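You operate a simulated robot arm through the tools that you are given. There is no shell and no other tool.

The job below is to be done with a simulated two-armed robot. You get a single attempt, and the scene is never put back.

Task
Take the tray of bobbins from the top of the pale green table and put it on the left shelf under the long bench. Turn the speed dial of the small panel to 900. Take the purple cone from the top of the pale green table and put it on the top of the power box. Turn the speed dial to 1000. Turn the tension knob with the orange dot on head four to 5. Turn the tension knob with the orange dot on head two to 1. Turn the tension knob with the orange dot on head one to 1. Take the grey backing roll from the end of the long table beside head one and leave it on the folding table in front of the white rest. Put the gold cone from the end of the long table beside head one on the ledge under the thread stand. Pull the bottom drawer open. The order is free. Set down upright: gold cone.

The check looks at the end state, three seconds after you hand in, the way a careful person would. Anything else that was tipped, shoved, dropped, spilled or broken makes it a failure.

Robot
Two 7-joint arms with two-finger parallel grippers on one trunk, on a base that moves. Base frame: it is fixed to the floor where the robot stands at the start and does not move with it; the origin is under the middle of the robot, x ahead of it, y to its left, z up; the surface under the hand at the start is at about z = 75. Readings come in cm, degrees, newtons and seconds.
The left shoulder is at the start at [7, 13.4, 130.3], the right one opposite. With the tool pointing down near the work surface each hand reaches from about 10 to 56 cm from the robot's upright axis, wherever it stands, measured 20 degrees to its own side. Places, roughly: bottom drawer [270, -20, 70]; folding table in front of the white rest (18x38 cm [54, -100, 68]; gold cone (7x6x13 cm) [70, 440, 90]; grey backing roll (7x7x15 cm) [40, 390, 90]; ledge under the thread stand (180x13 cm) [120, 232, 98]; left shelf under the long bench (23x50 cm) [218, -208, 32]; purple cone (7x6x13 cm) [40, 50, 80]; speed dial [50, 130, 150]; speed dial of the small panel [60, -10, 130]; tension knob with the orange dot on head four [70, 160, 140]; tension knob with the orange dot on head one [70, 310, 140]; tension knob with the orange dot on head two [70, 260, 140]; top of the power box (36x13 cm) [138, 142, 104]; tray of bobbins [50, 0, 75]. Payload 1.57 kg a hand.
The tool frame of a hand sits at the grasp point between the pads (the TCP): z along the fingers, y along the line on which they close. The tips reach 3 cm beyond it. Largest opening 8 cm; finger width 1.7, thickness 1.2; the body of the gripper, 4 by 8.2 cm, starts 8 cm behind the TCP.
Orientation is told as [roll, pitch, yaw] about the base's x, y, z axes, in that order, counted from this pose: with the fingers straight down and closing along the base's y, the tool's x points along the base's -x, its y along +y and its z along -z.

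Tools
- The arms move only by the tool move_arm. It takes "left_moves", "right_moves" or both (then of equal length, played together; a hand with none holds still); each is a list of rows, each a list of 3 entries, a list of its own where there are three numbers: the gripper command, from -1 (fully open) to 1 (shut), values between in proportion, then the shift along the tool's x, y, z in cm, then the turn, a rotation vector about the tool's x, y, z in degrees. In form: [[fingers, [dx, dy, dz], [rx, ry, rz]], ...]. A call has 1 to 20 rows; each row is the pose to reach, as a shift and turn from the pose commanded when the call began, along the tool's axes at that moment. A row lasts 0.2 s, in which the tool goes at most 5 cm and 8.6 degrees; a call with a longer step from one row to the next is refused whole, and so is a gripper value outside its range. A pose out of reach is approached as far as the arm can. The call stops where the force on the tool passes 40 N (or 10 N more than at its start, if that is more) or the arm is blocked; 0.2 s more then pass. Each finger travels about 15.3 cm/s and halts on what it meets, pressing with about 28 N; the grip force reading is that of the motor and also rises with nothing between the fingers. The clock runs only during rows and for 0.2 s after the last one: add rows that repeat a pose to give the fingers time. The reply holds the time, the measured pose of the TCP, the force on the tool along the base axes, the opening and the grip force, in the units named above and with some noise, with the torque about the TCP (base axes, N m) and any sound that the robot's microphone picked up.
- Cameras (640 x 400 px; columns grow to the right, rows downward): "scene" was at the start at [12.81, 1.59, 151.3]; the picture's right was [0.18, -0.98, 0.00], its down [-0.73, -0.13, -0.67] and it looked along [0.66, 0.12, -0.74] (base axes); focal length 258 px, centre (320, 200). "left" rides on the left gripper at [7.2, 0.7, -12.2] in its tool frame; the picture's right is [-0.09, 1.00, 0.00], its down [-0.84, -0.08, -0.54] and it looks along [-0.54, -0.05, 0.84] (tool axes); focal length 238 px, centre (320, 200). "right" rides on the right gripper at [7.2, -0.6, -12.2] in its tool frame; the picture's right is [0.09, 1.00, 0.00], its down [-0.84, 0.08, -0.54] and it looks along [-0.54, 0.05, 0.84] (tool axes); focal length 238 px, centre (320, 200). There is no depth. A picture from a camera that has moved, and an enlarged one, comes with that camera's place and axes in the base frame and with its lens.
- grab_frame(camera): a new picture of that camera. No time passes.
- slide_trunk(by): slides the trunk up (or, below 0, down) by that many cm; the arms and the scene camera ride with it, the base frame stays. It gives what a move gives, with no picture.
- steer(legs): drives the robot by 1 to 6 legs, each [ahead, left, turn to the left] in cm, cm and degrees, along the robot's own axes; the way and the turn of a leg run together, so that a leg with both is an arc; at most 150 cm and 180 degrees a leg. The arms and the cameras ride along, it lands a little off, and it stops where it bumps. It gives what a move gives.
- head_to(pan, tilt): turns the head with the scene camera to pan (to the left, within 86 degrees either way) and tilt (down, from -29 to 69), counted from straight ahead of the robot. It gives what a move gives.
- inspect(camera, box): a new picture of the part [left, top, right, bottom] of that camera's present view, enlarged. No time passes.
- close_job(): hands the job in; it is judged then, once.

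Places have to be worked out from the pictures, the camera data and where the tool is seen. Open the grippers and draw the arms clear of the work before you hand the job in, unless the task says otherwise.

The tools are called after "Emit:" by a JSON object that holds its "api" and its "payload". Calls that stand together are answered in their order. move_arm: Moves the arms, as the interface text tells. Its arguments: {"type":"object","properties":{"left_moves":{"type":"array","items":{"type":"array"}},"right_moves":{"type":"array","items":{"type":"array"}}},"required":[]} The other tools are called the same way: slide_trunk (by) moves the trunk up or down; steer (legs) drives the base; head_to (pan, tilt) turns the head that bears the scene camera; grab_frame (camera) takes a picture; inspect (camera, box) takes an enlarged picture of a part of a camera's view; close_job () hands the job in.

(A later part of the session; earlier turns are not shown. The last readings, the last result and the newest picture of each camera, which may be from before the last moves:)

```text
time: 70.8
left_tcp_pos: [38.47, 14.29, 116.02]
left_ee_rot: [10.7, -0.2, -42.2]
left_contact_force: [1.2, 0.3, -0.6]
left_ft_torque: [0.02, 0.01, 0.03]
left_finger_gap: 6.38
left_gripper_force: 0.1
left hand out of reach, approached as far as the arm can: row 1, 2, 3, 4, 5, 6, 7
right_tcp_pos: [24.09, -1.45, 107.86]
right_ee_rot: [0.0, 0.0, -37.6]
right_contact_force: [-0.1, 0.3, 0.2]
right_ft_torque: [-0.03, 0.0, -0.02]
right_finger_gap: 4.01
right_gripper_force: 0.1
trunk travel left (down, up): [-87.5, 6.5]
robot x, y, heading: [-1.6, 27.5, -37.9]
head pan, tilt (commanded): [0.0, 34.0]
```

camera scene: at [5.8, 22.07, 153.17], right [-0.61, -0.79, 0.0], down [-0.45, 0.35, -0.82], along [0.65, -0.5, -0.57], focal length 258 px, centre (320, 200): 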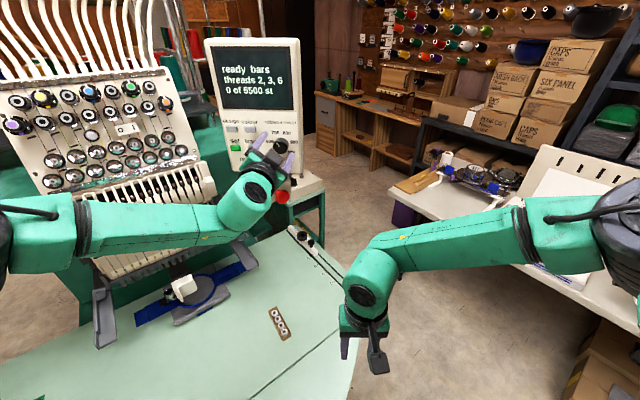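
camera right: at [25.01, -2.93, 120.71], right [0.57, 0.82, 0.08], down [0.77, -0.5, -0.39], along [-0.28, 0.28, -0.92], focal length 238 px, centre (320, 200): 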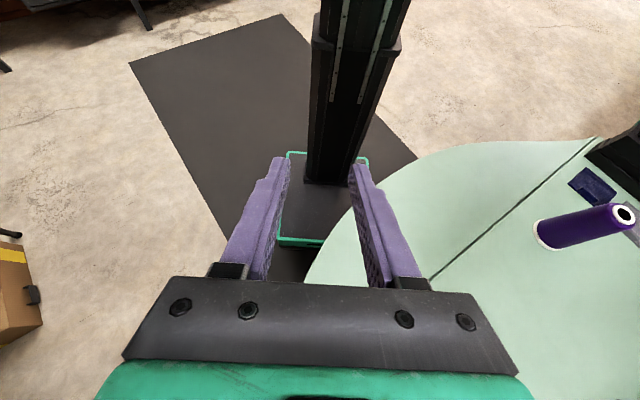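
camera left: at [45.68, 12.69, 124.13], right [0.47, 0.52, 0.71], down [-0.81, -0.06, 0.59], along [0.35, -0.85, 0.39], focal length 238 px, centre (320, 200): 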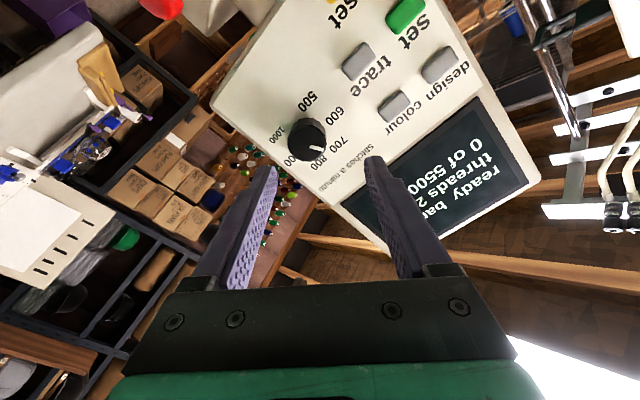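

Both hands are near fingers-down. I turn the robot back to heading 0 and position it near (−3, 22) between the tray and the cone.

Emit:
{"api": "steer", "payload": {"legs": [[-3, 0, 0], [0, 0, 37.7], [1, -6, 0]]}}

Emit:
{"api": "head_to", "payload": {"pan": 0, "tilt": 55}}

Emit:
{"api": "grab_frame", "payload": {"camera": "scene"}}

Emit:
{"api": "grab_frame", "payload": {"camera": "right"}}

Emit:
{"api": "grab_frame", "payload": {"camera": "left"}}

```text
time: 74.0
left_tcp_pos: [36.67, 38.35, 115.98]
left_ee_rot: [10.4, -0.5, -3.9]
left_contact_force: [0.0, 1.0, -1.1]
left_ft_torque: [-0.07, -0.02, 0.02]
left_finger_gap: 6.41
left_gripper_force: 0.1
right_tcp_pos: [35.23, 17.09, 107.92]
right_ee_rot: [-0.4, -0.1, 0.6]
right_contact_force: [-0.1, 0.3, -0.1]
right_ft_torque: [-0.03, -0.01, -0.01]
right_finger_gap: 4.0
right_gripper_force: 0.2
trunk travel left (down, up): [-87.5, 6.5]
robot x, y, heading: [-2.75, 23.29, 0.5]
head pan, tilt (commanded): [0.0, 34.0]
```

```text
time: 74.9
left_tcp_pos: [36.79, 37.49, 115.93]
left_ee_rot: [10.9, -0.3, -3.9]
left_contact_force: [0.3, -0.2, 0.5]
left_ft_torque: [0.01, 0.01, -0.01]
left_finger_gap: 6.44
left_gripper_force: 0.0
right_tcp_pos: [35.4, 16.11, 107.77]
right_ee_rot: [0.0, 0.0, 0.7]
right_contact_force: [-0.4, -0.1, 0.0]
right_ft_torque: [0.05, 0.01, 0.0]
right_finger_gap: 3.99
right_gripper_force: 0.0
trunk travel left (down, up): [-87.5, 6.5]
robot x, y, heading: [-2.73, 23.45, 0.5]
head pan, tilt (commanded): [0.0, 55.0]
```

```text
taken
camera scene: at [9.55, 23.39, 150.36], right [0.01, -1.0, 0.0], down [-0.82, -0.01, -0.57], along [0.57, 0.01, -0.82], focal length 258 px, centre (320, 200)
```

scene: 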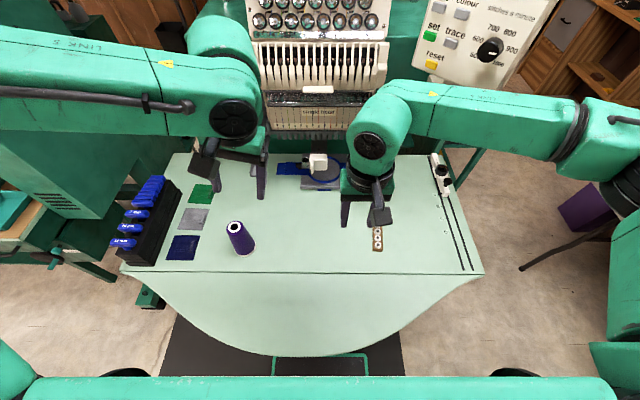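

```text
taken
camera right: at [28.26, 15.46, 119.98], right [-0.1, 0.99, 0.0], down [0.84, 0.09, 0.54], along [0.54, 0.06, -0.84], focal length 238 px, centre (320, 200)
```

right: 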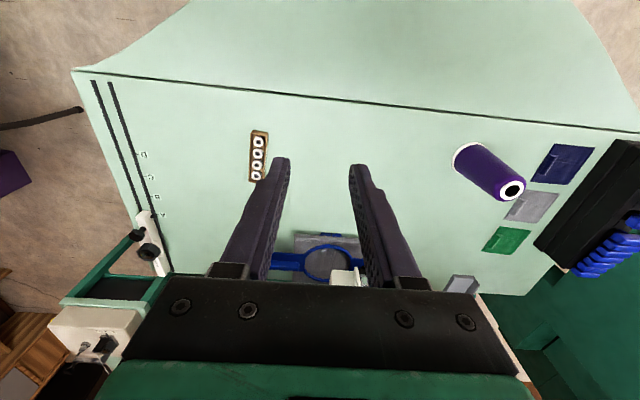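

```text
taken
camera left: at [29.61, 36.28, 128.05], right [0.16, 0.97, 0.19], down [0.82, -0.24, 0.52], along [0.55, 0.07, -0.83], focal length 238 px, centre (320, 200)
```

left: 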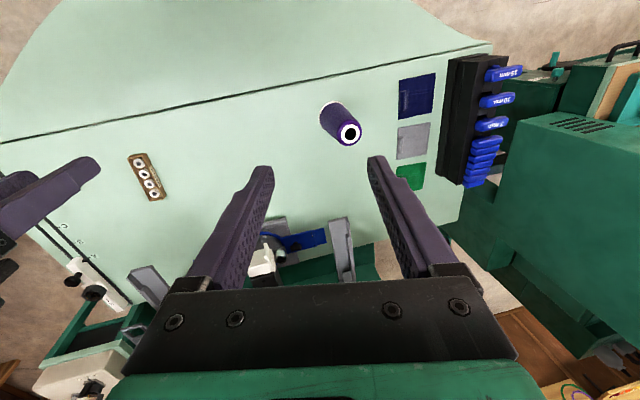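

I zoom on the tray and the cone from the wrist cameras for exact positions.

Emit:
{"api": "inspect", "payload": {"camera": "right", "box": [220, 110, 300, 200]}}

Emit:
{"api": "inspect", "payload": {"camera": "left", "box": [280, 70, 400, 170]}}

Emit:
{"api": "inspect", "payload": {"camera": "scene", "box": [200, 190, 420, 280]}}

```text
4.44 times, centred on (260, 155) of right
camera zoom: at [28.26, 15.46, 119.98], right [-0.1, 0.99, 0.0], down [0.84, 0.09, 0.54], along [0.54, 0.06, -0.84], focal length 1059 px, centre (587, 400)
```

zoom: 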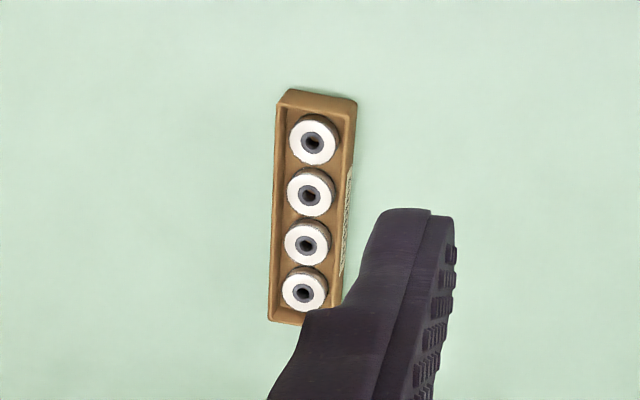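

```text
4.00 times, centred on (340, 120) of left
camera zoom: at [29.61, 36.28, 128.05], right [0.16, 0.97, 0.19], down [0.82, -0.24, 0.52], along [0.55, 0.07, -0.83], focal length 953 px, centre (240, 520)
```

zoom: 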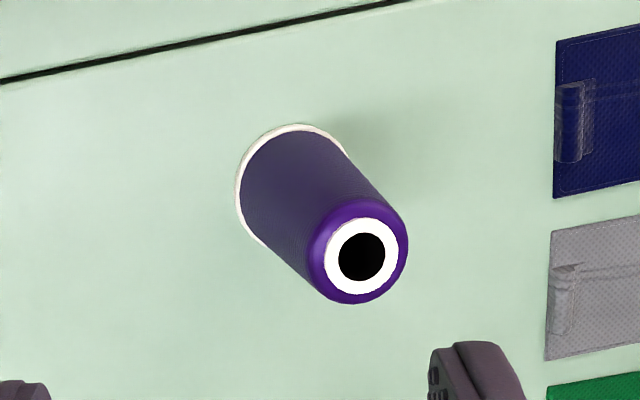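

```text
2.91 times, centred on (310, 235) of scene
camera zoom: at [9.55, 23.39, 150.36], right [0.01, -1.0, 0.0], down [-0.82, -0.01, -0.57], along [0.57, 0.01, -0.82], focal length 750 px, centre (349, 98)
```

zoom: 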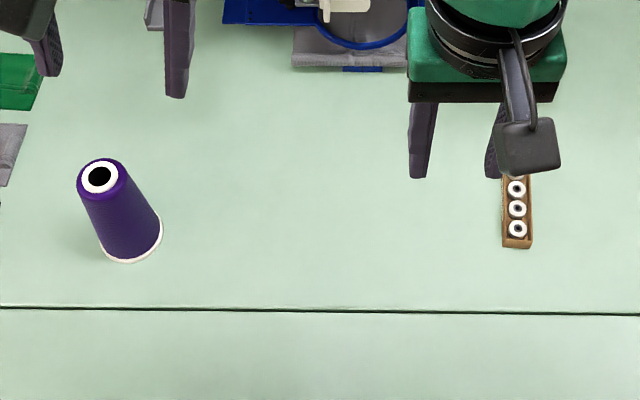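

Tray centre ≈ [47.4, 5.7], ~10.5 × 3 cm, yaw −5°; the cone stands upright at [43.8, 47.4]. I bring the right hand over the tray with a 45° forward pitch (so it can later be placed inside the shelf), stopping at a pre-grasp point.

Emit:
{"api": "move_arm", "payload": {"right_moves": [[-0.5, [-0.18, -1.07, 2.36], [0.2, -5, 0.6]], [-0.5, [-0.36, -2.13, 4.71], [0.5, -10, 1.1]], [-0.5, [-0.53, -3.2, 7.07], [0.7, -15, 1.7]], [-0.5, [-0.71, -4.27, 9.42], [0.9, -20, 2.2]], [-0.5, [-0.89, -5.33, 11.78], [1.2, -25, 2.8]], [-0.5, [-1.07, -6.4, 14.13], [1.4, -30, 3.3]], [-0.5, [-1.24, -7.47, 16.49], [1.6, -35, 3.9]], [-0.5, [-1.42, -8.53, 18.84], [1.9, -40, 4.5]], [-0.5, [-1.6, -9.6, 21.2], [2.1, -45, 5.0]], [-0.5, [-1.6, -9.6, 21.2], [2.1, -45, 5.0]]]}}

Emit:
{"api": "grab_frame", "payload": {"camera": "right"}}

Emit:
{"api": "grab_frame", "payload": {"camera": "scene"}}

```text
time: 77.1
left_tcp_pos: [36.59, 37.45, 116.02]
left_ee_rot: [10.9, -0.4, -3.9]
left_contact_force: [-0.2, -0.4, 0.2]
left_ft_torque: [0.03, -0.03, -0.02]
left_finger_gap: 6.41
left_gripper_force: 0.1
right_tcp_pos: [37.65, 8.28, 87.45]
right_ee_rot: [-0.2, -44.9, -4.7]
right_contact_force: [-0.3, 0.0, 0.2]
right_ft_torque: [0.05, -0.01, 0.03]
right_finger_gap: 6.02
right_gripper_force: 0.1
right hand out of reach, approached as far as the arm can: row 9, 10
trunk travel left (down, up): [-87.5, 6.5]
robot x, y, heading: [-2.81, 23.48, 0.7]
head pan, tilt (commanded): [0.0, 55.0]
```

```text
taken
camera right: at [24.08, 8.73, 90.99], right [0.02, 1.0, -0.07], down [0.22, 0.06, 0.97], along [0.98, -0.04, -0.21], focal length 238 px, centre (320, 200)
```

right: 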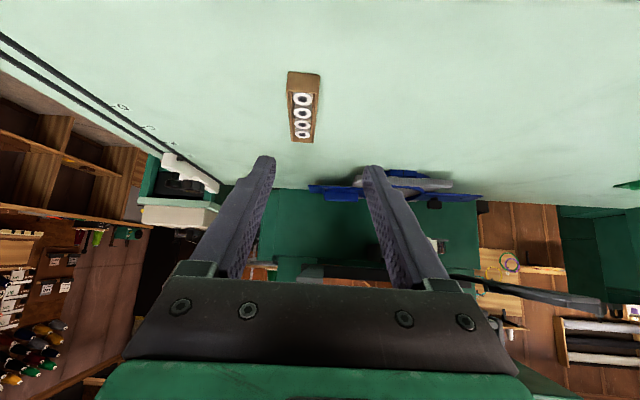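

```text
taken
camera scene: at [9.29, 23.23, 150.38], right [0.01, -1.0, 0.0], down [-0.82, -0.01, -0.57], along [0.57, 0.01, -0.82], focal length 258 px, centre (320, 200)
```

scene: 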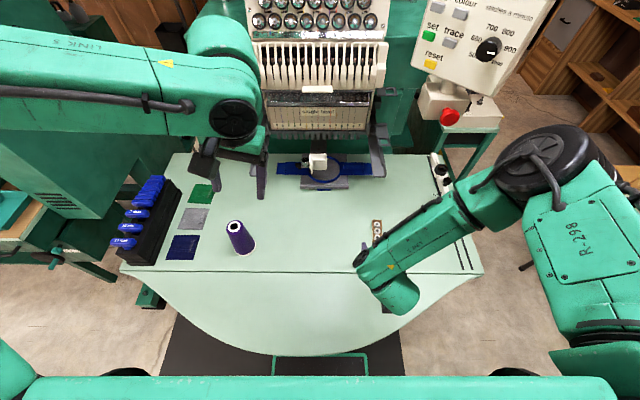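

The pose is near the arm's limit. I lift the hand and lower the trunk by 20 cm to give the arm a better posture for this pitched grip.

Emit:
{"api": "move_arm", "payload": {"left_moves": [[-0.6, [0, 0, -2], [0, 0, 0]], [-0.6, [0, 0, -4], [0, 0, 0]], [-0.6, [0, 0, -6], [0, 0, 0]], [-0.6, [0, 0, -8], [0, 0, 0]], [-0.6, [0, 0, -10], [0, 0, 0]], [-0.6, [0, 0, -12], [0, 0, 0]], [-0.6, [0, 0, -12], [0, 0, 0]]], "right_moves": [[-0.5, [-2.6, 0, -2.6], [0, 0, 0]], [-0.5, [-5.2, 0, -5.2], [0, 0, 0]], [-0.5, [-7.8, 0, -7.8], [0, 0, 0]], [-0.5, [-10.4, 0, -10.4], [0, 0, 0]], [-0.5, [-13, 0, -13], [0, 0, 0]], [-0.5, [-15.6, 0, -15.6], [0, 0, 0]], [-0.5, [-15.6, 0, -15.6], [0, 0, 0]]]}}

Emit:
{"api": "slide_trunk", "payload": {"by": -20}}

```text
time: 78.7
left_tcp_pos: [36.7, 35.14, 127.53]
left_ee_rot: [10.8, -0.2, -4.0]
left_contact_force: [-0.6, 0.0, 0.6]
left_ft_torque: [0.03, 0.02, 0.02]
left_finger_gap: 6.38
left_gripper_force: 0.2
right_tcp_pos: [37.77, 8.44, 109.16]
right_ee_rot: [0.0, -45.1, -4.6]
right_contact_force: [0.3, 1.1, -0.6]
right_ft_torque: [-0.01, -0.01, 0.02]
right_finger_gap: 6.01
right_gripper_force: 0.1
trunk travel left (down, up): [-87.5, 6.5]
robot x, y, heading: [-2.8, 23.73, 0.5]
head pan, tilt (commanded): [0.0, 55.0]
```

```text
time: 80.9
left_tcp_pos: [36.77, 35.2, 107.57]
left_ee_rot: [10.8, -0.3, -4.0]
left_contact_force: [-0.7, 0.9, 0.6]
left_ft_torque: [0.01, 0.0, -0.01]
left_finger_gap: 6.42
left_gripper_force: 0.0
right_tcp_pos: [37.72, 8.31, 89.22]
right_ee_rot: [0.0, -45.2, -4.6]
right_contact_force: [0.4, 0.1, -0.2]
right_ft_torque: [0.0, 0.02, 0.0]
right_finger_gap: 6.01
right_gripper_force: 0.1
trunk travel left (down, up): [-67.5, 26.5]
robot x, y, heading: [-2.47, 23.38, 0.7]
head pan, tilt (commanded): [0.0, 55.0]
```

Now with the lower trunk I re-check the tray in the right wrist camera.

Emit:
{"api": "inspect", "payload": {"camera": "right", "box": [260, 60, 360, 160]}}

Emit:
{"api": "grab_frame", "payload": {"camera": "scene"}}

```text
4.00 times, centred on (310, 110) of right
camera zoom: at [24.12, 8.82, 92.8], right [0.02, 1.0, -0.07], down [0.21, 0.06, 0.98], along [0.98, -0.03, -0.21], focal length 953 px, centre (360, 560)
```

zoom: 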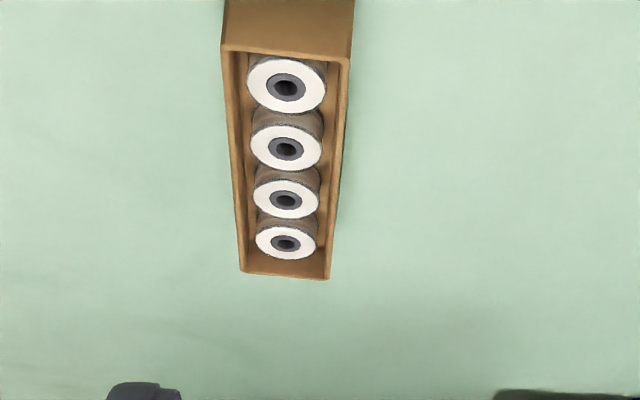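

```text
taken
camera scene: at [9.49, 23.59, 130.36], right [0.01, -1.0, 0.0], down [-0.82, -0.01, -0.57], along [0.57, 0.01, -0.82], focal length 258 px, centre (320, 200)
```

scene: 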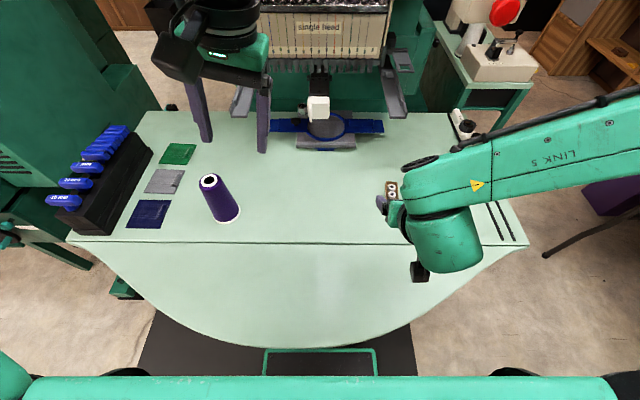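

Tray centre refined to [47.3, 5.4]. I move to a pre-grasp 8 cm short along the approach direction.

Emit:
{"api": "move_arm", "payload": {"right_moves": [[-0.5, [0.76, -0.7, 1.8], [0, 0, 0]], [-0.5, [1.5, -1.4, 3.6], [0, 0, 0]], [-0.5, [2.29, -2.11, 5.43], [0, 0, 0]], [-0.5, [2.29, -2.11, 5.43], [0, 0, 0]], [-0.5, [2.29, -2.11, 5.43], [0, 0, 0]]]}}

Emit:
{"api": "grab_frame", "payload": {"camera": "right"}}

```text
time: 82.1
left_tcp_pos: [36.83, 35.32, 107.57]
left_ee_rot: [10.8, -0.3, -4.0]
left_contact_force: [-0.1, 0.1, 0.2]
left_ft_torque: [-0.01, 0.01, 0.01]
left_finger_gap: 6.4
left_gripper_force: 0.1
right_tcp_pos: [39.78, 6.02, 83.85]
right_ee_rot: [0.1, -44.9, -4.7]
right_contact_force: [-0.4, 0.2, -0.4]
right_ft_torque: [0.01, 0.01, 0.02]
right_finger_gap: 6.01
right_gripper_force: 0.0
trunk travel left (down, up): [-67.5, 26.5]
robot x, y, heading: [-2.67, 23.46, 0.8]
head pan, tilt (commanded): [0.0, 55.0]
```

```text
taken
camera right: at [26.19, 6.43, 87.34], right [0.02, 1.0, -0.07], down [0.21, 0.06, 0.98], along [0.98, -0.03, -0.21], focal length 238 px, centre (320, 200)
```

right: 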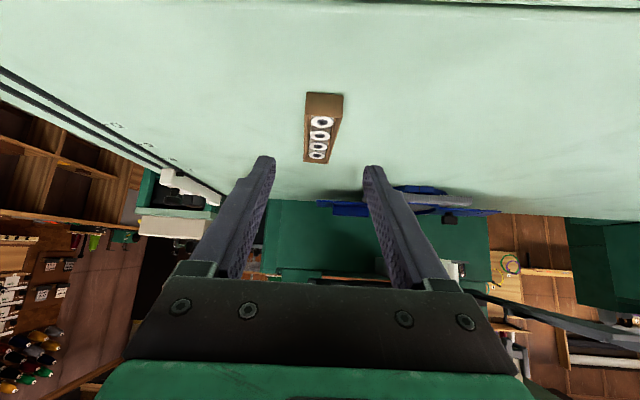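

Reached cleanly. One zoom to measure tray height and the finger alignment.

Emit:
{"api": "inspect", "payload": {"camera": "right", "box": [220, 70, 420, 210]}}

```text
2.86 times, centred on (320, 140) of right
camera zoom: at [26.19, 6.43, 87.34], right [0.02, 1.0, -0.07], down [0.21, 0.06, 0.98], along [0.98, -0.03, -0.21], focal length 681 px, centre (320, 371)
```

zoom: 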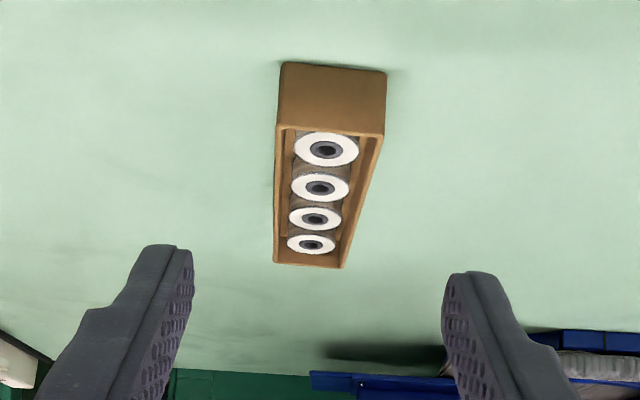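

Tray is 2 cm tall, from x 43 to 53.3, centre [48.1, 5.3]. I descend along the approach to straddle its middle, stopping about 5 mm above the table.

Emit:
{"api": "move_arm", "payload": {"right_moves": [[-0.5, [-0.2, 0, 2.5], [0, 0, 0]], [-0.5, [-0.4, 0, 5], [0, 0, 0]], [-0.5, [-0.5, 0, 7], [0, 0, 0]], [-0.5, [-0.56, 0, 8.41], [0, 0, 0]], [-0.5, [-0.56, 0, 8.41], [0, 0, 0]]]}}

Emit:
{"api": "grab_frame", "payload": {"camera": "right"}}

Emit:
{"api": "inspect", "payload": {"camera": "right", "box": [220, 100, 420, 240]}}

```text
time: 83.3
left_tcp_pos: [36.73, 35.18, 107.47]
left_ee_rot: [10.8, -0.3, -4.0]
left_contact_force: [0.3, 0.2, 0.2]
left_ft_torque: [0.01, 0.01, 0.03]
left_finger_gap: 6.41
left_gripper_force: 0.1
right_tcp_pos: [46.16, 5.66, 78.25]
right_ee_rot: [0.0, -45.0, -4.6]
right_contact_force: [0.2, -0.6, -0.3]
right_ft_torque: [-0.02, 0.01, 0.02]
right_finger_gap: 6.01
right_gripper_force: 0.1
trunk travel left (down, up): [-67.5, 26.5]
robot x, y, heading: [-2.72, 23.12, 0.5]
head pan, tilt (commanded): [0.0, 55.0]
```

```text
taken
camera right: at [32.55, 6.1, 81.83], right [0.02, 1.0, -0.07], down [0.21, 0.06, 0.98], along [0.98, -0.03, -0.21], focal length 238 px, centre (320, 200)
```

right: 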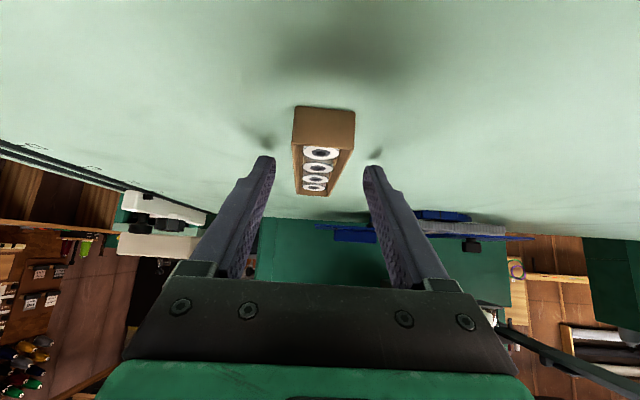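

```text
2.86 times, centred on (320, 170) of right
camera zoom: at [32.55, 6.1, 81.83], right [0.02, 1.0, -0.07], down [0.21, 0.06, 0.98], along [0.98, -0.03, -0.21], focal length 681 px, centre (320, 286)
```

zoom: 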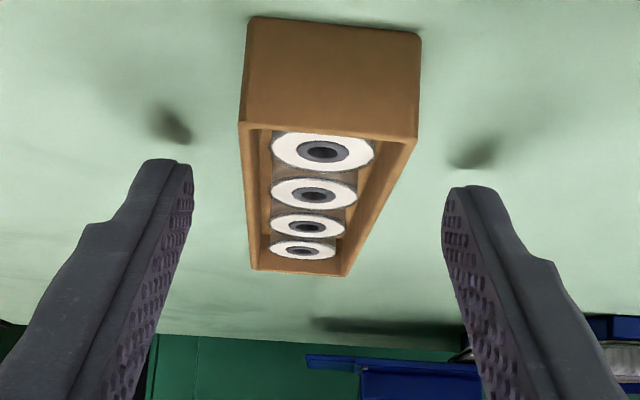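

Fingers straddle the tray just above the table. I close on it.

Emit:
{"api": "move_arm", "payload": {"right_moves": [[-0.2, [0, 0, 0], [0, 0, 0]], [0, [0, 0, 0], [0, 0, 0]], [0.2, [0, 0, 0], [0, 0, 0]], [0.4, [0, 0, 0], [0, 0, 0]], [0.7, [0, 0, 0], [0, 0, 0]], [1, [0, 0, 0], [0, 0, 0]], [1, [0, 0, 0], [0, 0, 0]]]}}

Emit:
{"api": "inspect", "payload": {"camera": "right", "box": [220, 100, 420, 240]}}

```text
time: 84.9
left_tcp_pos: [36.68, 35.24, 107.56]
left_ee_rot: [10.8, -0.3, -4.0]
left_contact_force: [0.2, 0.5, -0.5]
left_ft_torque: [0.0, 0.02, 0.01]
left_finger_gap: 6.38
left_gripper_force: 0.1
right_tcp_pos: [46.19, 5.73, 78.21]
right_ee_rot: [0.0, -45.1, -4.6]
right_contact_force: [0.4, -0.6, 0.0]
right_ft_torque: [0.04, 0.01, -0.03]
right_finger_gap: 2.85
right_gripper_force: 27.9
trunk travel left (down, up): [-67.5, 26.5]
robot x, y, heading: [-2.3, 23.18, 0.5]
head pan, tilt (commanded): [0.0, 55.0]
```

```text
2.86 times, centred on (320, 170) of right
camera zoom: at [32.55, 6.1, 81.84], right [0.02, 1.0, -0.07], down [0.21, 0.06, 0.98], along [0.98, -0.03, -0.21], focal length 681 px, centre (320, 286)
```

zoom: 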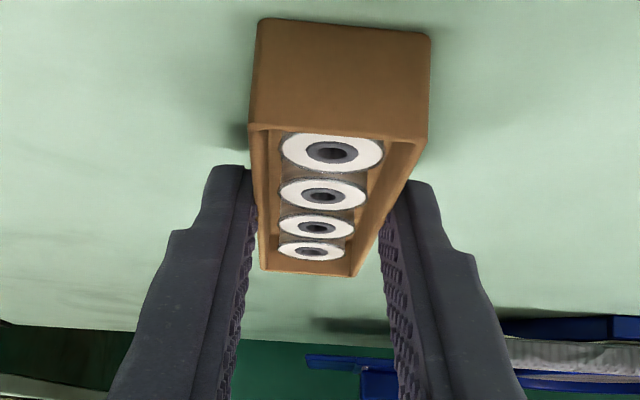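

Gripped at 2.85 cm. I lift the tray straight up, gently.

Emit:
{"api": "move_arm", "payload": {"right_moves": [[1, [-0.35, 0, -0.35], [0, 0, 0]], [1, [-1.06, 0, -1.06], [0, 0, 0]], [1, [-2.1, 0, -2.1], [0, 0, 0]], [1, [-3.5, 0, -3.5], [0, 0, 0]], [1, [-5, 0, -5], [0, 0, 0]], [1, [-6.4, 0, -6.4], [0, 0, 0]], [1, [-7.8, 0, -7.8], [0, 0, 0]], [1, [-9.2, 0, -9.2], [0, 0, 0]], [1, [-9.2, 0, -9.2], [0, 0, 0]]]}}

Emit:
{"api": "inspect", "payload": {"camera": "right", "box": [220, 100, 420, 240]}}

Emit:
{"api": "grab_frame", "payload": {"camera": "scene"}}

```text
time: 86.9
left_tcp_pos: [36.81, 35.19, 107.62]
left_ee_rot: [10.8, -0.2, -4.1]
left_contact_force: [-0.6, 0.7, -0.1]
left_ft_torque: [-0.04, -0.03, 0.0]
left_finger_gap: 6.39
left_gripper_force: 0.0
right_tcp_pos: [46.28, 5.68, 91.31]
right_ee_rot: [0.0, -45.0, -4.7]
right_contact_force: [-0.9, 0.0, 0.1]
right_ft_torque: [0.01, -0.02, 0.01]
right_finger_gap: 0.0
right_gripper_force: 21.1
trunk travel left (down, up): [-67.5, 26.5]
robot x, y, heading: [-2.64, 23.35, 0.6]
head pan, tilt (commanded): [0.0, 55.0]
```

```text
2.86 times, centred on (320, 170) of right
camera zoom: at [32.65, 6.07, 94.87], right [0.02, 1.0, -0.07], down [0.21, 0.06, 0.98], along [0.98, -0.03, -0.21], focal length 681 px, centre (320, 286)
```

zoom: 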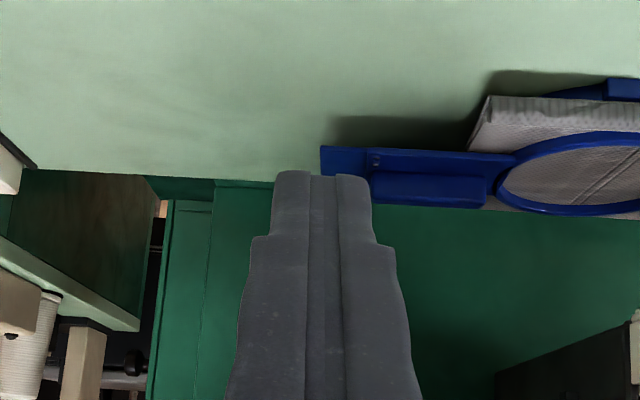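

```text
taken
camera scene: at [9.52, 23.6, 130.35], right [0.01, -1.0, 0.0], down [-0.82, -0.01, -0.57], along [0.57, 0.01, -0.82], focal length 258 px, centre (320, 200)
```

scene: 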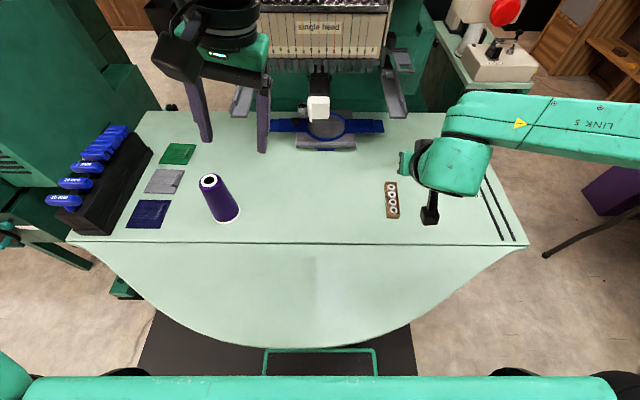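

The grip slipped (the tray is still standing on the table, undisturbed). I'll take a steeper, deeper grip: open, and rotate the hand to a 20° pitch above the tray.

Emit:
{"api": "move_arm", "payload": {"right_moves": [[0.5, [0, 0, 0], [0, 5, 0]], [0, [0, 0, 0], [0, 10, 0]], [-0.4, [0, 0, 0], [0, 15, 0]], [-0.5, [0, 0, 0], [0, 20, 0]], [-0.5, [0, 0, 0], [0, 25, 0]], [-0.5, [0, 0, 0], [0, 25, 0]]]}}

Emit:
{"api": "grab_frame", "payload": {"camera": "right"}}

Emit:
{"api": "inspect", "payload": {"camera": "right", "box": [240, 50, 400, 190]}}

```text
time: 88.3
left_tcp_pos: [36.72, 35.18, 107.61]
left_ee_rot: [10.7, -0.3, -4.0]
left_contact_force: [0.3, -0.4, 0.0]
left_ft_torque: [0.01, 0.03, -0.03]
left_finger_gap: 6.39
left_gripper_force: 0.1
right_tcp_pos: [46.14, 5.59, 91.29]
right_ee_rot: [0.1, -20.0, -4.7]
right_contact_force: [-0.2, -0.3, 0.0]
right_ft_torque: [0.04, 0.01, 0.01]
right_finger_gap: 5.99
right_gripper_force: 0.1
trunk travel left (down, up): [-67.5, 26.5]
robot x, y, heading: [-2.99, 23.34, 0.6]
head pan, tilt (commanded): [0.0, 55.0]
```

```text
taken
camera right: at [35.26, 5.82, 100.28], right [-0.01, 1.0, -0.03], down [0.61, 0.03, 0.8], along [0.8, -0.01, -0.61], focal length 238 px, centre (320, 200)
```

right: 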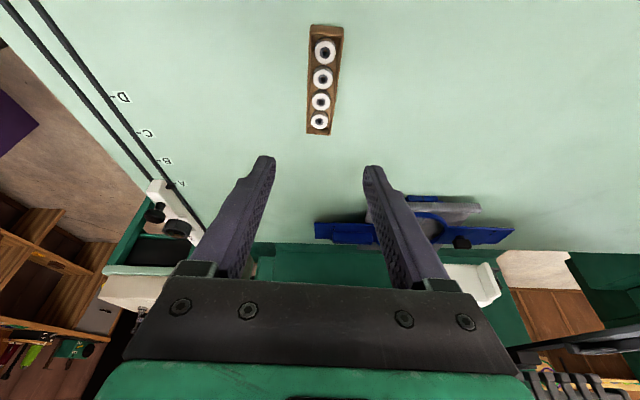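

```text
2.86 times, centred on (320, 120) of right
camera zoom: at [35.26, 5.82, 100.28], right [-0.01, 1.0, -0.03], down [0.61, 0.03, 0.8], along [0.8, -0.01, -0.61], focal length 681 px, centre (320, 429)
```

zoom: 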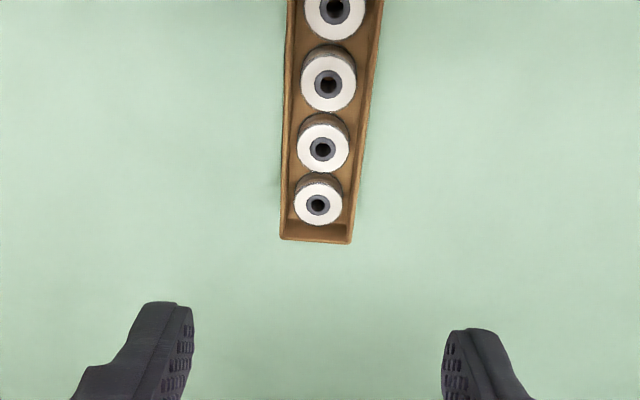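

Tray centre re-measured at [47.6, 5.45]. I descend with the 20° pitch until the tips are just above the table.

Emit:
{"api": "move_arm", "payload": {"right_moves": [[-0.4, [1.1, 0, 3.75], [0, 0, 0]], [-0.4, [2.2, 0, 7.5], [0, 0, 0]], [-0.4, [3.0, 0, 10.2], [0, 0, 0]], [-0.4, [3.5, -0.02, 11.8], [0, 0, 0]], [-0.4, [3.67, -0.02, 12.4], [0, 0, 0]], [-0.4, [3.67, -0.02, 12.4], [0, 0, 0]]]}}

Emit:
{"api": "inspect", "payload": {"camera": "right", "box": [220, 80, 420, 220]}}

```text
time: 89.7
left_tcp_pos: [36.81, 35.31, 107.63]
left_ee_rot: [10.8, -0.3, -4.0]
left_contact_force: [1.0, -0.1, -0.1]
left_ft_torque: [0.03, 0.02, 0.01]
left_finger_gap: 6.42
left_gripper_force: 0.0
right_tcp_pos: [46.89, 5.71, 78.19]
right_ee_rot: [0.1, -20.2, -4.8]
right_contact_force: [0.0, 0.1, -0.3]
right_ft_torque: [-0.01, 0.0, 0.0]
right_finger_gap: 5.58
right_gripper_force: 0.1
trunk travel left (down, up): [-67.5, 26.5]
robot x, y, heading: [-2.85, 23.11, 0.7]
head pan, tilt (commanded): [0.0, 55.0]
```

```text
2.86 times, centred on (320, 150) of right
camera zoom: at [36.06, 5.83, 87.27], right [-0.01, 1.0, -0.03], down [0.6, 0.03, 0.8], along [0.8, -0.02, -0.6], focal length 681 px, centre (320, 343)
```

zoom: 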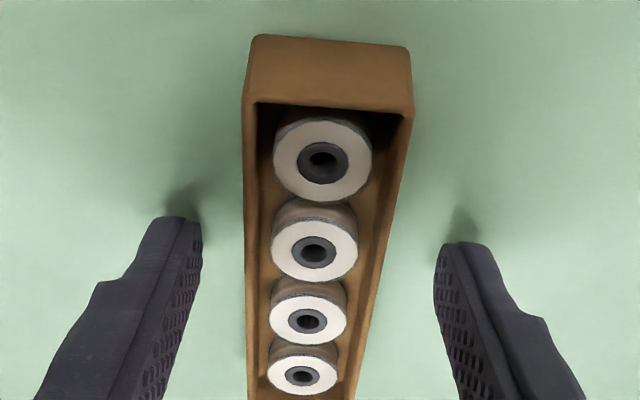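

No contact yet; I go 3 mm lower and close.

Emit:
{"api": "move_arm", "payload": {"right_moves": [[-0.4, [0.05, 0, 0.14], [0, 0, 0]], [-0.4, [0.1, 0, 0.28], [0, 0, 0]], [-0.4, [0.1, 0, 0.28], [0, 0, 0]]]}}

```text
time: 90.5
left_tcp_pos: [36.5, 35.3, 107.58]
left_ee_rot: [10.7, -0.3, -4.0]
left_contact_force: [0.3, 0.6, 0.5]
left_ft_torque: [0.02, 0.0, -0.02]
left_finger_gap: 6.39
left_gripper_force: 0.1
right_tcp_pos: [46.91, 5.62, 77.99]
right_ee_rot: [0.0, -20.2, -4.7]
right_contact_force: [-1.1, 0.4, 5.7]
right_ft_torque: [-0.03, -0.01, -0.03]
right_finger_gap: 5.59
right_gripper_force: 0.0
trunk travel left (down, up): [-67.5, 26.5]
robot x, y, heading: [-3.04, 23.51, 0.6]
head pan, tilt (commanded): [0.0, 55.0]
```

The tips just touch the table (5.7 N). I raise 1 mm and close.

Emit:
{"api": "move_arm", "payload": {"right_moves": [[-0.2, [-0.03, 0, -0.1], [0, 0, 0]], [0, [-0.03, 0, -0.1], [0, 0, 0]], [0.2, [-0.03, 0, -0.1], [0, 0, 0]], [0.4, [-0.03, 0, -0.1], [0, 0, 0]], [0.7, [-0.03, 0, -0.1], [0, 0, 0]], [1, [-0.03, 0, -0.1], [0, 0, 0]], [1, [-0.03, 0, -0.1], [0, 0, 0]], [1, [-0.03, 0, -0.1], [0, 0, 0]]]}}

Emit:
{"api": "inspect", "payload": {"camera": "right", "box": [220, 80, 420, 220]}}

```text
time: 92.3
left_tcp_pos: [36.63, 35.23, 107.49]
left_ee_rot: [10.7, -0.4, -4.0]
left_contact_force: [0.6, 0.5, -1.4]
left_ft_torque: [-0.02, 0.02, -0.03]
left_finger_gap: 6.39
left_gripper_force: 0.0
right_tcp_pos: [46.9, 5.52, 78.1]
right_ee_rot: [0.0, -20.1, -4.7]
right_contact_force: [-0.1, 0.3, 0.8]
right_ft_torque: [0.01, -0.04, -0.01]
right_finger_gap: 2.85
right_gripper_force: 28.3
trunk travel left (down, up): [-67.5, 26.5]
robot x, y, heading: [-2.44, 23.41, 0.6]
head pan, tilt (commanded): [0.0, 55.0]
```

```text
2.86 times, centred on (320, 150) of right
camera zoom: at [36.05, 5.75, 87.15], right [0.0, 1.0, -0.03], down [0.6, 0.03, 0.8], along [0.8, -0.02, -0.6], focal length 681 px, centre (320, 343)
```

zoom: 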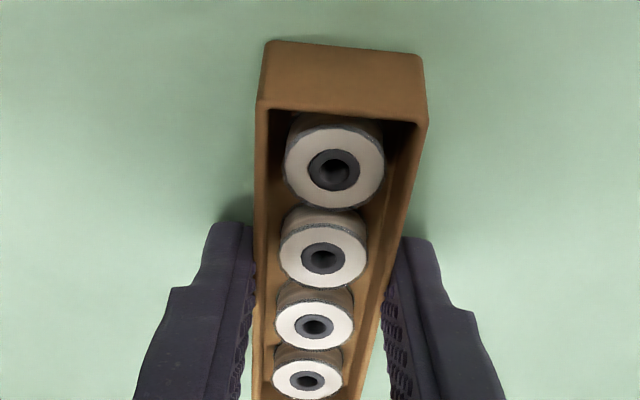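

Gripped at the middle. I lift only 1.5 cm first and check that the tray follows.

Emit:
{"api": "move_arm", "payload": {"right_moves": [[1, [-0.1, 0, -0.28], [0, 0, 0]], [1, [-0.2, 0, -0.56], [0, 0, 0]], [1, [-0.35, 0, -0.94], [0, 0, 0]], [1, [-0.5, 0, -1.4], [0, 0, 0]], [1, [-0.5, 0, -1.4], [0, 0, 0]]]}}

Emit:
{"api": "inspect", "payload": {"camera": "right", "box": [220, 80, 420, 220]}}

```text
time: 93.5
left_tcp_pos: [36.85, 35.21, 107.56]
left_ee_rot: [10.8, -0.2, -4.0]
left_contact_force: [0.7, -0.1, 0.4]
left_ft_torque: [-0.03, 0.02, 0.0]
left_finger_gap: 6.41
left_gripper_force: 0.1
right_tcp_pos: [46.87, 5.52, 79.68]
right_ee_rot: [0.0, -20.1, -4.8]
right_contact_force: [-0.2, 0.0, 0.0]
right_ft_torque: [0.01, 0.0, 0.01]
right_finger_gap: 2.86
right_gripper_force: 28.1
trunk travel left (down, up): [-67.5, 26.5]
robot x, y, heading: [-2.87, 23.43, 0.6]
head pan, tilt (commanded): [0.0, 55.0]
```

```text
2.86 times, centred on (320, 150) of right
camera zoom: at [36.03, 5.72, 88.74], right [0.0, 1.0, -0.03], down [0.6, 0.03, 0.8], along [0.8, -0.02, -0.6], focal length 681 px, centre (320, 343)
```

zoom: 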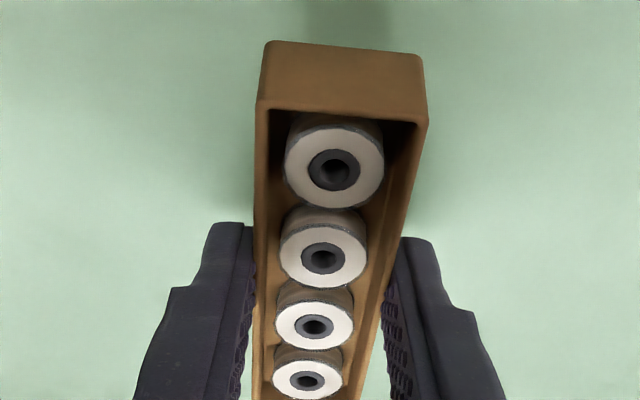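

The tray follows the hand. I raise it to about z 96, smoothly.

Emit:
{"api": "move_arm", "payload": {"right_moves": [[1, [-0.35, 0, -0.94], [0, 0, 0]], [1, [-0.85, 0, -2.35], [0, 0, 0]], [1, [-1.5, 0, -4.2], [0, 0, 0]], [1, [-2.4, 0, -6.6], [0, 0, 0]], [1, [-3.3, 0, -9], [0, 0, 0]], [1, [-4.2, 0, -11.5], [0, 0, 0]], [1, [-5.0, 0, -13.7], [0, 0, 0]], [1, [-5.5, 0, -15], [0, 0, 0]], [1, [-5.5, 0, -15], [0, 0, 0]]]}}

Emit:
{"api": "grab_frame", "payload": {"camera": "right"}}

Emit:
{"api": "grab_frame", "payload": {"camera": "left"}}

```text
time: 95.5
left_tcp_pos: [36.77, 35.24, 107.58]
left_ee_rot: [10.9, -0.2, -3.9]
left_contact_force: [0.3, -0.6, 0.6]
left_ft_torque: [0.01, 0.02, 0.01]
left_finger_gap: 6.43
left_gripper_force: 0.2
right_tcp_pos: [47.0, 5.36, 95.66]
right_ee_rot: [0.0, -20.0, -4.7]
right_contact_force: [-0.8, -0.4, -0.4]
right_ft_torque: [0.01, 0.0, -0.01]
right_finger_gap: 2.86
right_gripper_force: 28.3
trunk travel left (down, up): [-67.5, 26.5]
robot x, y, heading: [-2.55, 23.24, 0.7]
head pan, tilt (commanded): [0.0, 55.0]
```

```text
taken
camera right: at [36.12, 5.57, 104.68], right [0.0, 1.0, -0.03], down [0.6, 0.03, 0.8], along [0.8, -0.02, -0.6], focal length 238 px, centre (320, 200)
```

right: 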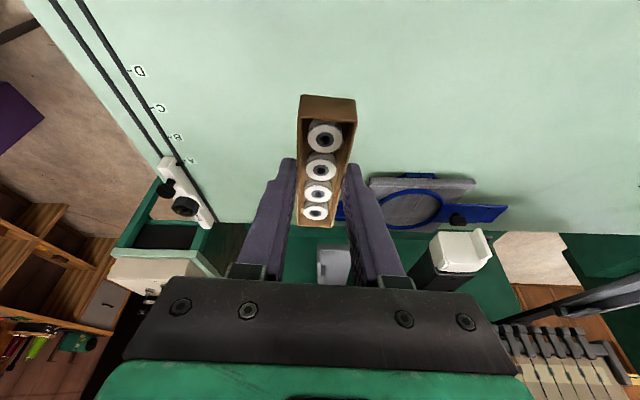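

```text
taken
camera left: at [29.5, 34.04, 119.65], right [0.16, 0.97, 0.19], down [0.82, -0.24, 0.52], along [0.55, 0.07, -0.83], focal length 238 px, centre (320, 200)
```

left: 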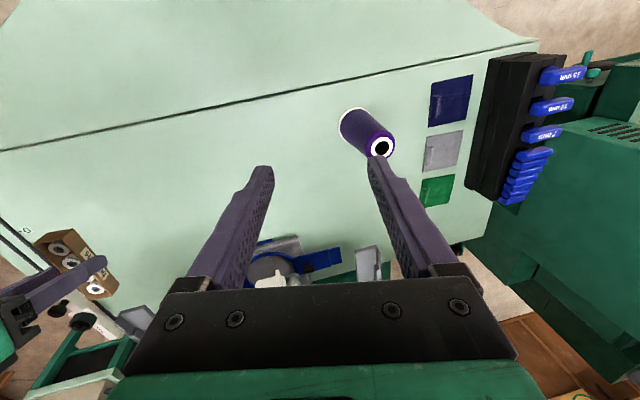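

The tray is held securely. Before grasping the cone I look at the power box to decide how the cone must be held for placing.

Emit:
{"api": "head_to", "payload": {"pan": 45, "tilt": 12}}

Emit:
{"api": "grab_frame", "payload": {"camera": "scene"}}

Emit:
{"api": "inspect", "payload": {"camera": "scene", "box": [200, 80, 440, 280]}}

```text
time: 96.6
left_tcp_pos: [36.79, 35.25, 107.61]
left_ee_rot: [10.8, -0.2, -4.0]
left_contact_force: [-0.5, -0.9, 0.3]
left_ft_torque: [-0.02, 0.01, 0.0]
left_finger_gap: 6.4
left_gripper_force: 0.1
right_tcp_pos: [46.98, 5.37, 95.54]
right_ee_rot: [0.0, -20.0, -4.7]
right_contact_force: [0.3, -0.4, -0.4]
right_ft_torque: [0.01, -0.02, -0.01]
right_finger_gap: 2.87
right_gripper_force: 28.2
trunk travel left (down, up): [-67.5, 26.5]
robot x, y, heading: [-2.66, 23.28, 0.7]
head pan, tilt (commanded): [45.0, 12.0]
```

```text
taken
camera scene: at [8.83, 30.17, 136.86], right [0.71, -0.7, 0.0], down [-0.15, -0.15, -0.98], along [0.68, 0.7, -0.21], focal length 258 px, centre (320, 200)
```

scene: 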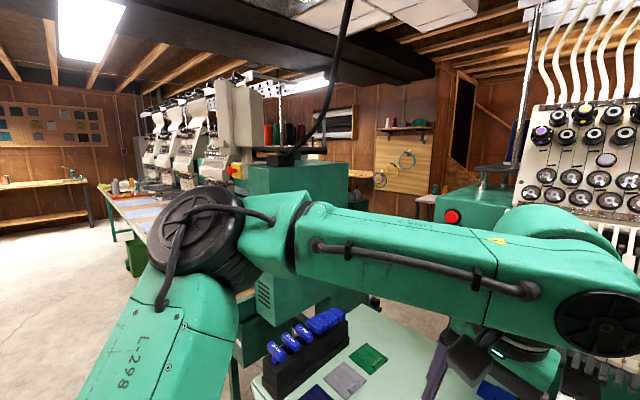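

```text
2.00 times, centred on (320, 180) of scene
camera zoom: at [8.83, 30.17, 136.86], right [0.71, -0.7, 0.0], down [-0.15, -0.15, -0.98], along [0.68, 0.7, -0.21], focal length 516 px, centre (320, 240)
```

zoom: 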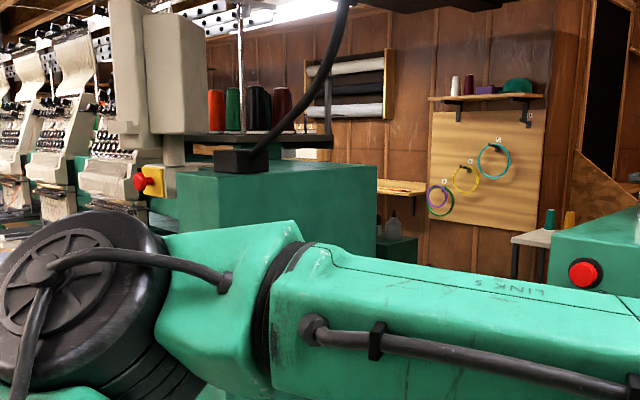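

The power box is the lower green box behind the big cabinet, so a fingers-down grip on the cone is fine. I bring the left hand upright above the cone with the fingers wide open.

Emit:
{"api": "move_arm", "payload": {"left_moves": [[-0.7, [-1, 1.8, 1.6], [1.8, 0, -0.7]], [-0.8, [-2, 3.6, 3.2], [3.6, 0, -1.3]], [-0.9, [-3, 5.4, 4.9], [5.4, 0, -2]], [-1, [-4.1, 7.3, 6.5], [7.2, 0, -2.7]], [-1, [-5.1, 9.1, 8.2], [9, 0, -3.3]], [-1, [-6.14, 10.96, 9.82], [10.8, 0, -4]], [-1, [-6.14, 10.96, 9.82], [10.8, 0, -4]], [-1, [-6.14, 10.96, 9.82], [10.8, 0, -4]]]}}

Emit:
{"api": "grab_frame", "payload": {"camera": "left"}}

Emit:
{"api": "head_to", "payload": {"pan": 20, "tilt": 50}}

Emit:
{"api": "grab_frame", "payload": {"camera": "scene"}}

```text
time: 98.4
left_tcp_pos: [44.02, 47.37, 99.92]
left_ee_rot: [-0.1, -0.5, 0.0]
left_contact_force: [-1.0, 0.0, 0.2]
left_ft_torque: [0.04, -0.01, -0.01]
left_finger_gap: 8.01
left_gripper_force: 0.1
right_tcp_pos: [46.9, 5.45, 95.6]
right_ee_rot: [0.0, -20.0, -4.7]
right_contact_force: [0.3, -0.1, 0.5]
right_ft_torque: [0.03, -0.03, 0.01]
right_finger_gap: 2.88
right_gripper_force: 28.4
trunk travel left (down, up): [-67.5, 26.5]
robot x, y, heading: [-2.77, 23.22, 0.7]
head pan, tilt (commanded): [45.0, 12.0]
```

```text
taken
camera left: at [36.75, 48.01, 112.06], right [0.09, 1.0, 0.0], down [0.83, -0.08, 0.55], along [0.55, -0.05, -0.83], focal length 238 px, centre (320, 200)
```

left: 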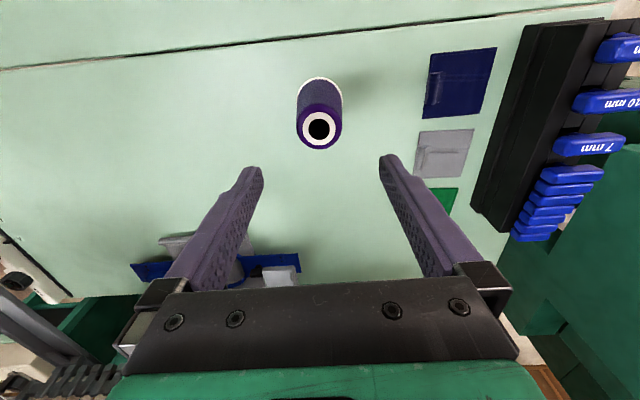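

```text
time: 99.4
left_tcp_pos: [43.93, 47.28, 99.89]
left_ee_rot: [0.1, -0.6, 0.0]
left_contact_force: [0.5, 0.4, 0.1]
left_ft_torque: [-0.02, 0.0, -0.02]
left_finger_gap: 8.01
left_gripper_force: 0.0
right_tcp_pos: [46.97, 5.42, 95.69]
right_ee_rot: [0.0, -20.0, -4.7]
right_contact_force: [0.4, 0.0, -0.7]
right_ft_torque: [-0.01, -0.02, 0.0]
right_finger_gap: 2.86
right_gripper_force: 28.3
trunk travel left (down, up): [-67.5, 26.5]
robot x, y, heading: [-2.61, 23.59, 0.5]
head pan, tilt (commanded): [20.0, 50.0]
```

```text
taken
camera scene: at [9.51, 26.24, 131.01], right [0.35, -0.94, 0.0], down [-0.72, -0.27, -0.64], along [0.6, 0.23, -0.77], focal length 258 px, centre (320, 200)
```

scene: 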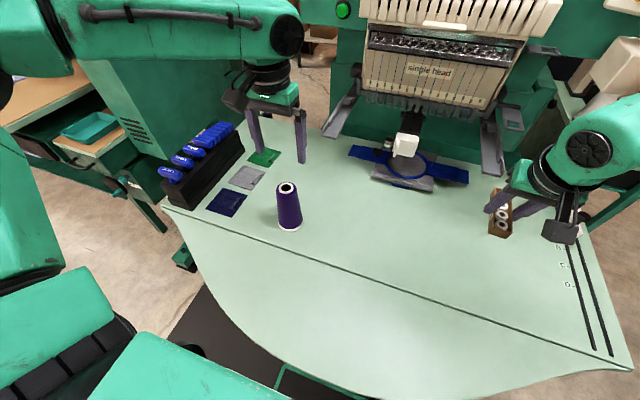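

The cone is centred under the left hand. I descend to z≈82 and close on it.

Emit:
{"api": "move_arm", "payload": {"left_moves": [[-1, [0, 0.15, 3], [0, 0, 0]], [-1, [0, 0.15, 6.5], [0, 0, 0]], [-1, [0, 0.15, 10], [0, 0, 0]], [-1, [0, 0.15, 13.5], [0, 0, 0]], [-1, [0, 0.15, 16.5], [0, 0, 0]], [-1, [0, 0.15, 17.9], [0, 0, 0]], [-1, [0, 0.15, 17.9], [0, 0, 0]]]}}

Emit:
{"api": "grab_frame", "payload": {"camera": "left"}}

Emit:
{"api": "inspect", "payload": {"camera": "scene", "box": [200, 80, 400, 260]}}

```text
time: 101.0
left_tcp_pos: [44.11, 47.48, 82.11]
left_ee_rot: [0.0, -0.6, 0.0]
left_contact_force: [-0.7, -0.2, -0.4]
left_ft_torque: [-0.03, 0.02, -0.01]
left_finger_gap: 8.0
left_gripper_force: 0.0
right_tcp_pos: [47.06, 5.38, 95.58]
right_ee_rot: [-0.1, -20.2, -4.8]
right_contact_force: [0.0, -0.1, 0.0]
right_ft_torque: [0.0, -0.02, 0.04]
right_finger_gap: 2.85
right_gripper_force: 27.5
trunk travel left (down, up): [-67.5, 26.5]
robot x, y, heading: [-2.78, 23.4, 0.3]
head pan, tilt (commanded): [20.0, 50.0]
```

```text
taken
camera left: at [36.83, 48.08, 94.18], right [0.09, 1.0, 0.0], down [0.83, -0.08, 0.55], along [0.55, -0.05, -0.83], focal length 238 px, centre (320, 200)
```

left: 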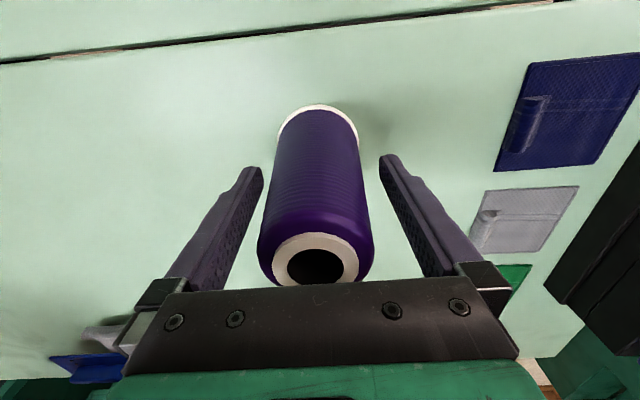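

```text
2.22 times, centred on (300, 170) of scene
camera zoom: at [9.49, 26.22, 131.01], right [0.35, -0.94, 0.0], down [-0.72, -0.27, -0.64], along [0.6, 0.23, -0.77], focal length 573 px, centre (364, 267)
```

zoom: 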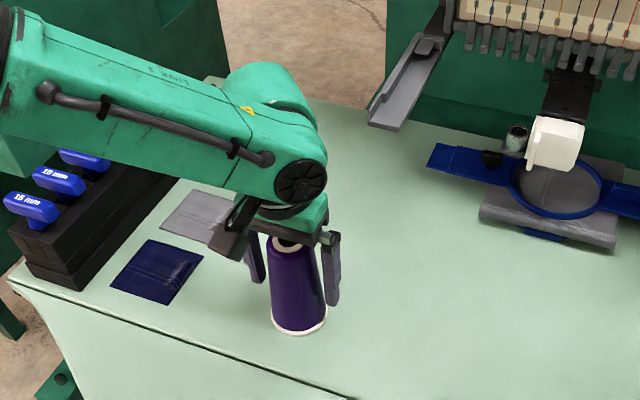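

The cone sits between the fingers. I close on it.

Emit:
{"api": "move_arm", "payload": {"left_moves": [[-0.7, [0, 0, 0], [0, 0, 0]], [-0.5, [0, 0, 0], [0, 0, 0]], [-0.3, [0, 0, 0], [0, 0, 0]], [0, [0, 0, 0], [0, 0, 0]], [0.5, [0, 0, 0], [0, 0, 0]], [1, [0, 0, 0], [0, 0, 0]], [1, [0, 0, 0], [0, 0, 0]]]}}

Emit:
{"api": "grab_frame", "payload": {"camera": "left"}}

```text
time: 102.6
left_tcp_pos: [43.99, 47.5, 82.02]
left_ee_rot: [0.0, -0.5, 0.0]
left_contact_force: [0.0, -0.7, -0.7]
left_ft_torque: [-0.01, -0.01, -0.02]
left_finger_gap: 6.05
left_gripper_force: 28.0
right_tcp_pos: [46.96, 5.41, 95.56]
right_ee_rot: [0.1, -19.9, -4.8]
right_contact_force: [0.0, 0.1, 0.3]
right_ft_torque: [0.01, 0.0, 0.01]
right_finger_gap: 2.87
right_gripper_force: 28.0
trunk travel left (down, up): [-67.5, 26.5]
robot x, y, heading: [-2.95, 23.24, 0.7]
head pan, tilt (commanded): [20.0, 50.0]
```

```text
taken
camera left: at [36.84, 48.09, 94.19], right [0.09, 1.0, 0.0], down [0.83, -0.08, 0.55], along [0.55, -0.05, -0.83], focal length 238 px, centre (320, 200)
```

left: 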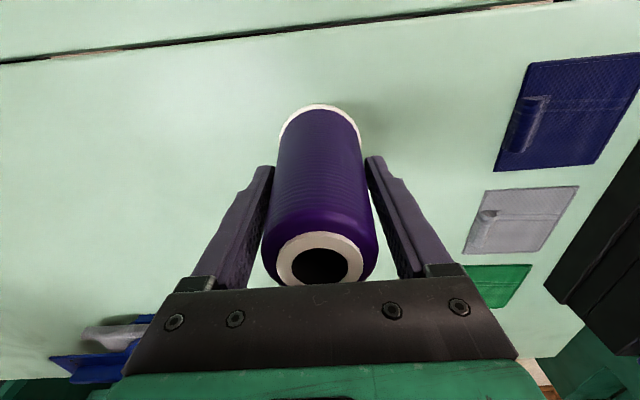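

Gripped at 6.05 cm. I lift slowly 2 cm, then on up to about z 98.

Emit:
{"api": "move_arm", "payload": {"left_moves": [[1, [0, 0, -0.4], [0, 0, 0]], [1, [0, 0, -1.0], [0, 0, 0]], [1, [0, 0, -2.0], [0, 0, 0]], [1, [0, 0, -2.0], [0, 0, 0]]]}}

Emit:
{"api": "grab_frame", "payload": {"camera": "left"}}

```text
time: 103.6
left_tcp_pos: [43.98, 47.43, 84.08]
left_ee_rot: [0.0, -0.6, 0.1]
left_contact_force: [-0.2, 0.2, -1.3]
left_ft_torque: [0.01, -0.01, 0.02]
left_finger_gap: 6.04
left_gripper_force: 27.8
right_tcp_pos: [47.08, 5.33, 95.53]
right_ee_rot: [0.1, -20.0, -4.7]
right_contact_force: [0.1, -0.1, -0.9]
right_ft_torque: [-0.01, -0.01, -0.03]
right_finger_gap: 2.89
right_gripper_force: 27.7
trunk travel left (down, up): [-67.5, 26.5]
robot x, y, heading: [-2.63, 23.32, 0.5]
head pan, tilt (commanded): [20.0, 50.0]
```

```text
taken
camera left: at [36.77, 48.13, 96.16], right [0.09, 1.0, 0.0], down [0.83, -0.08, 0.55], along [0.55, -0.05, -0.83], focal length 238 px, centre (320, 200)
```

left: 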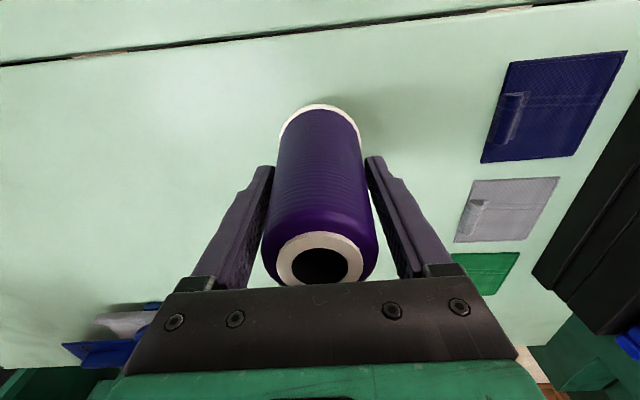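

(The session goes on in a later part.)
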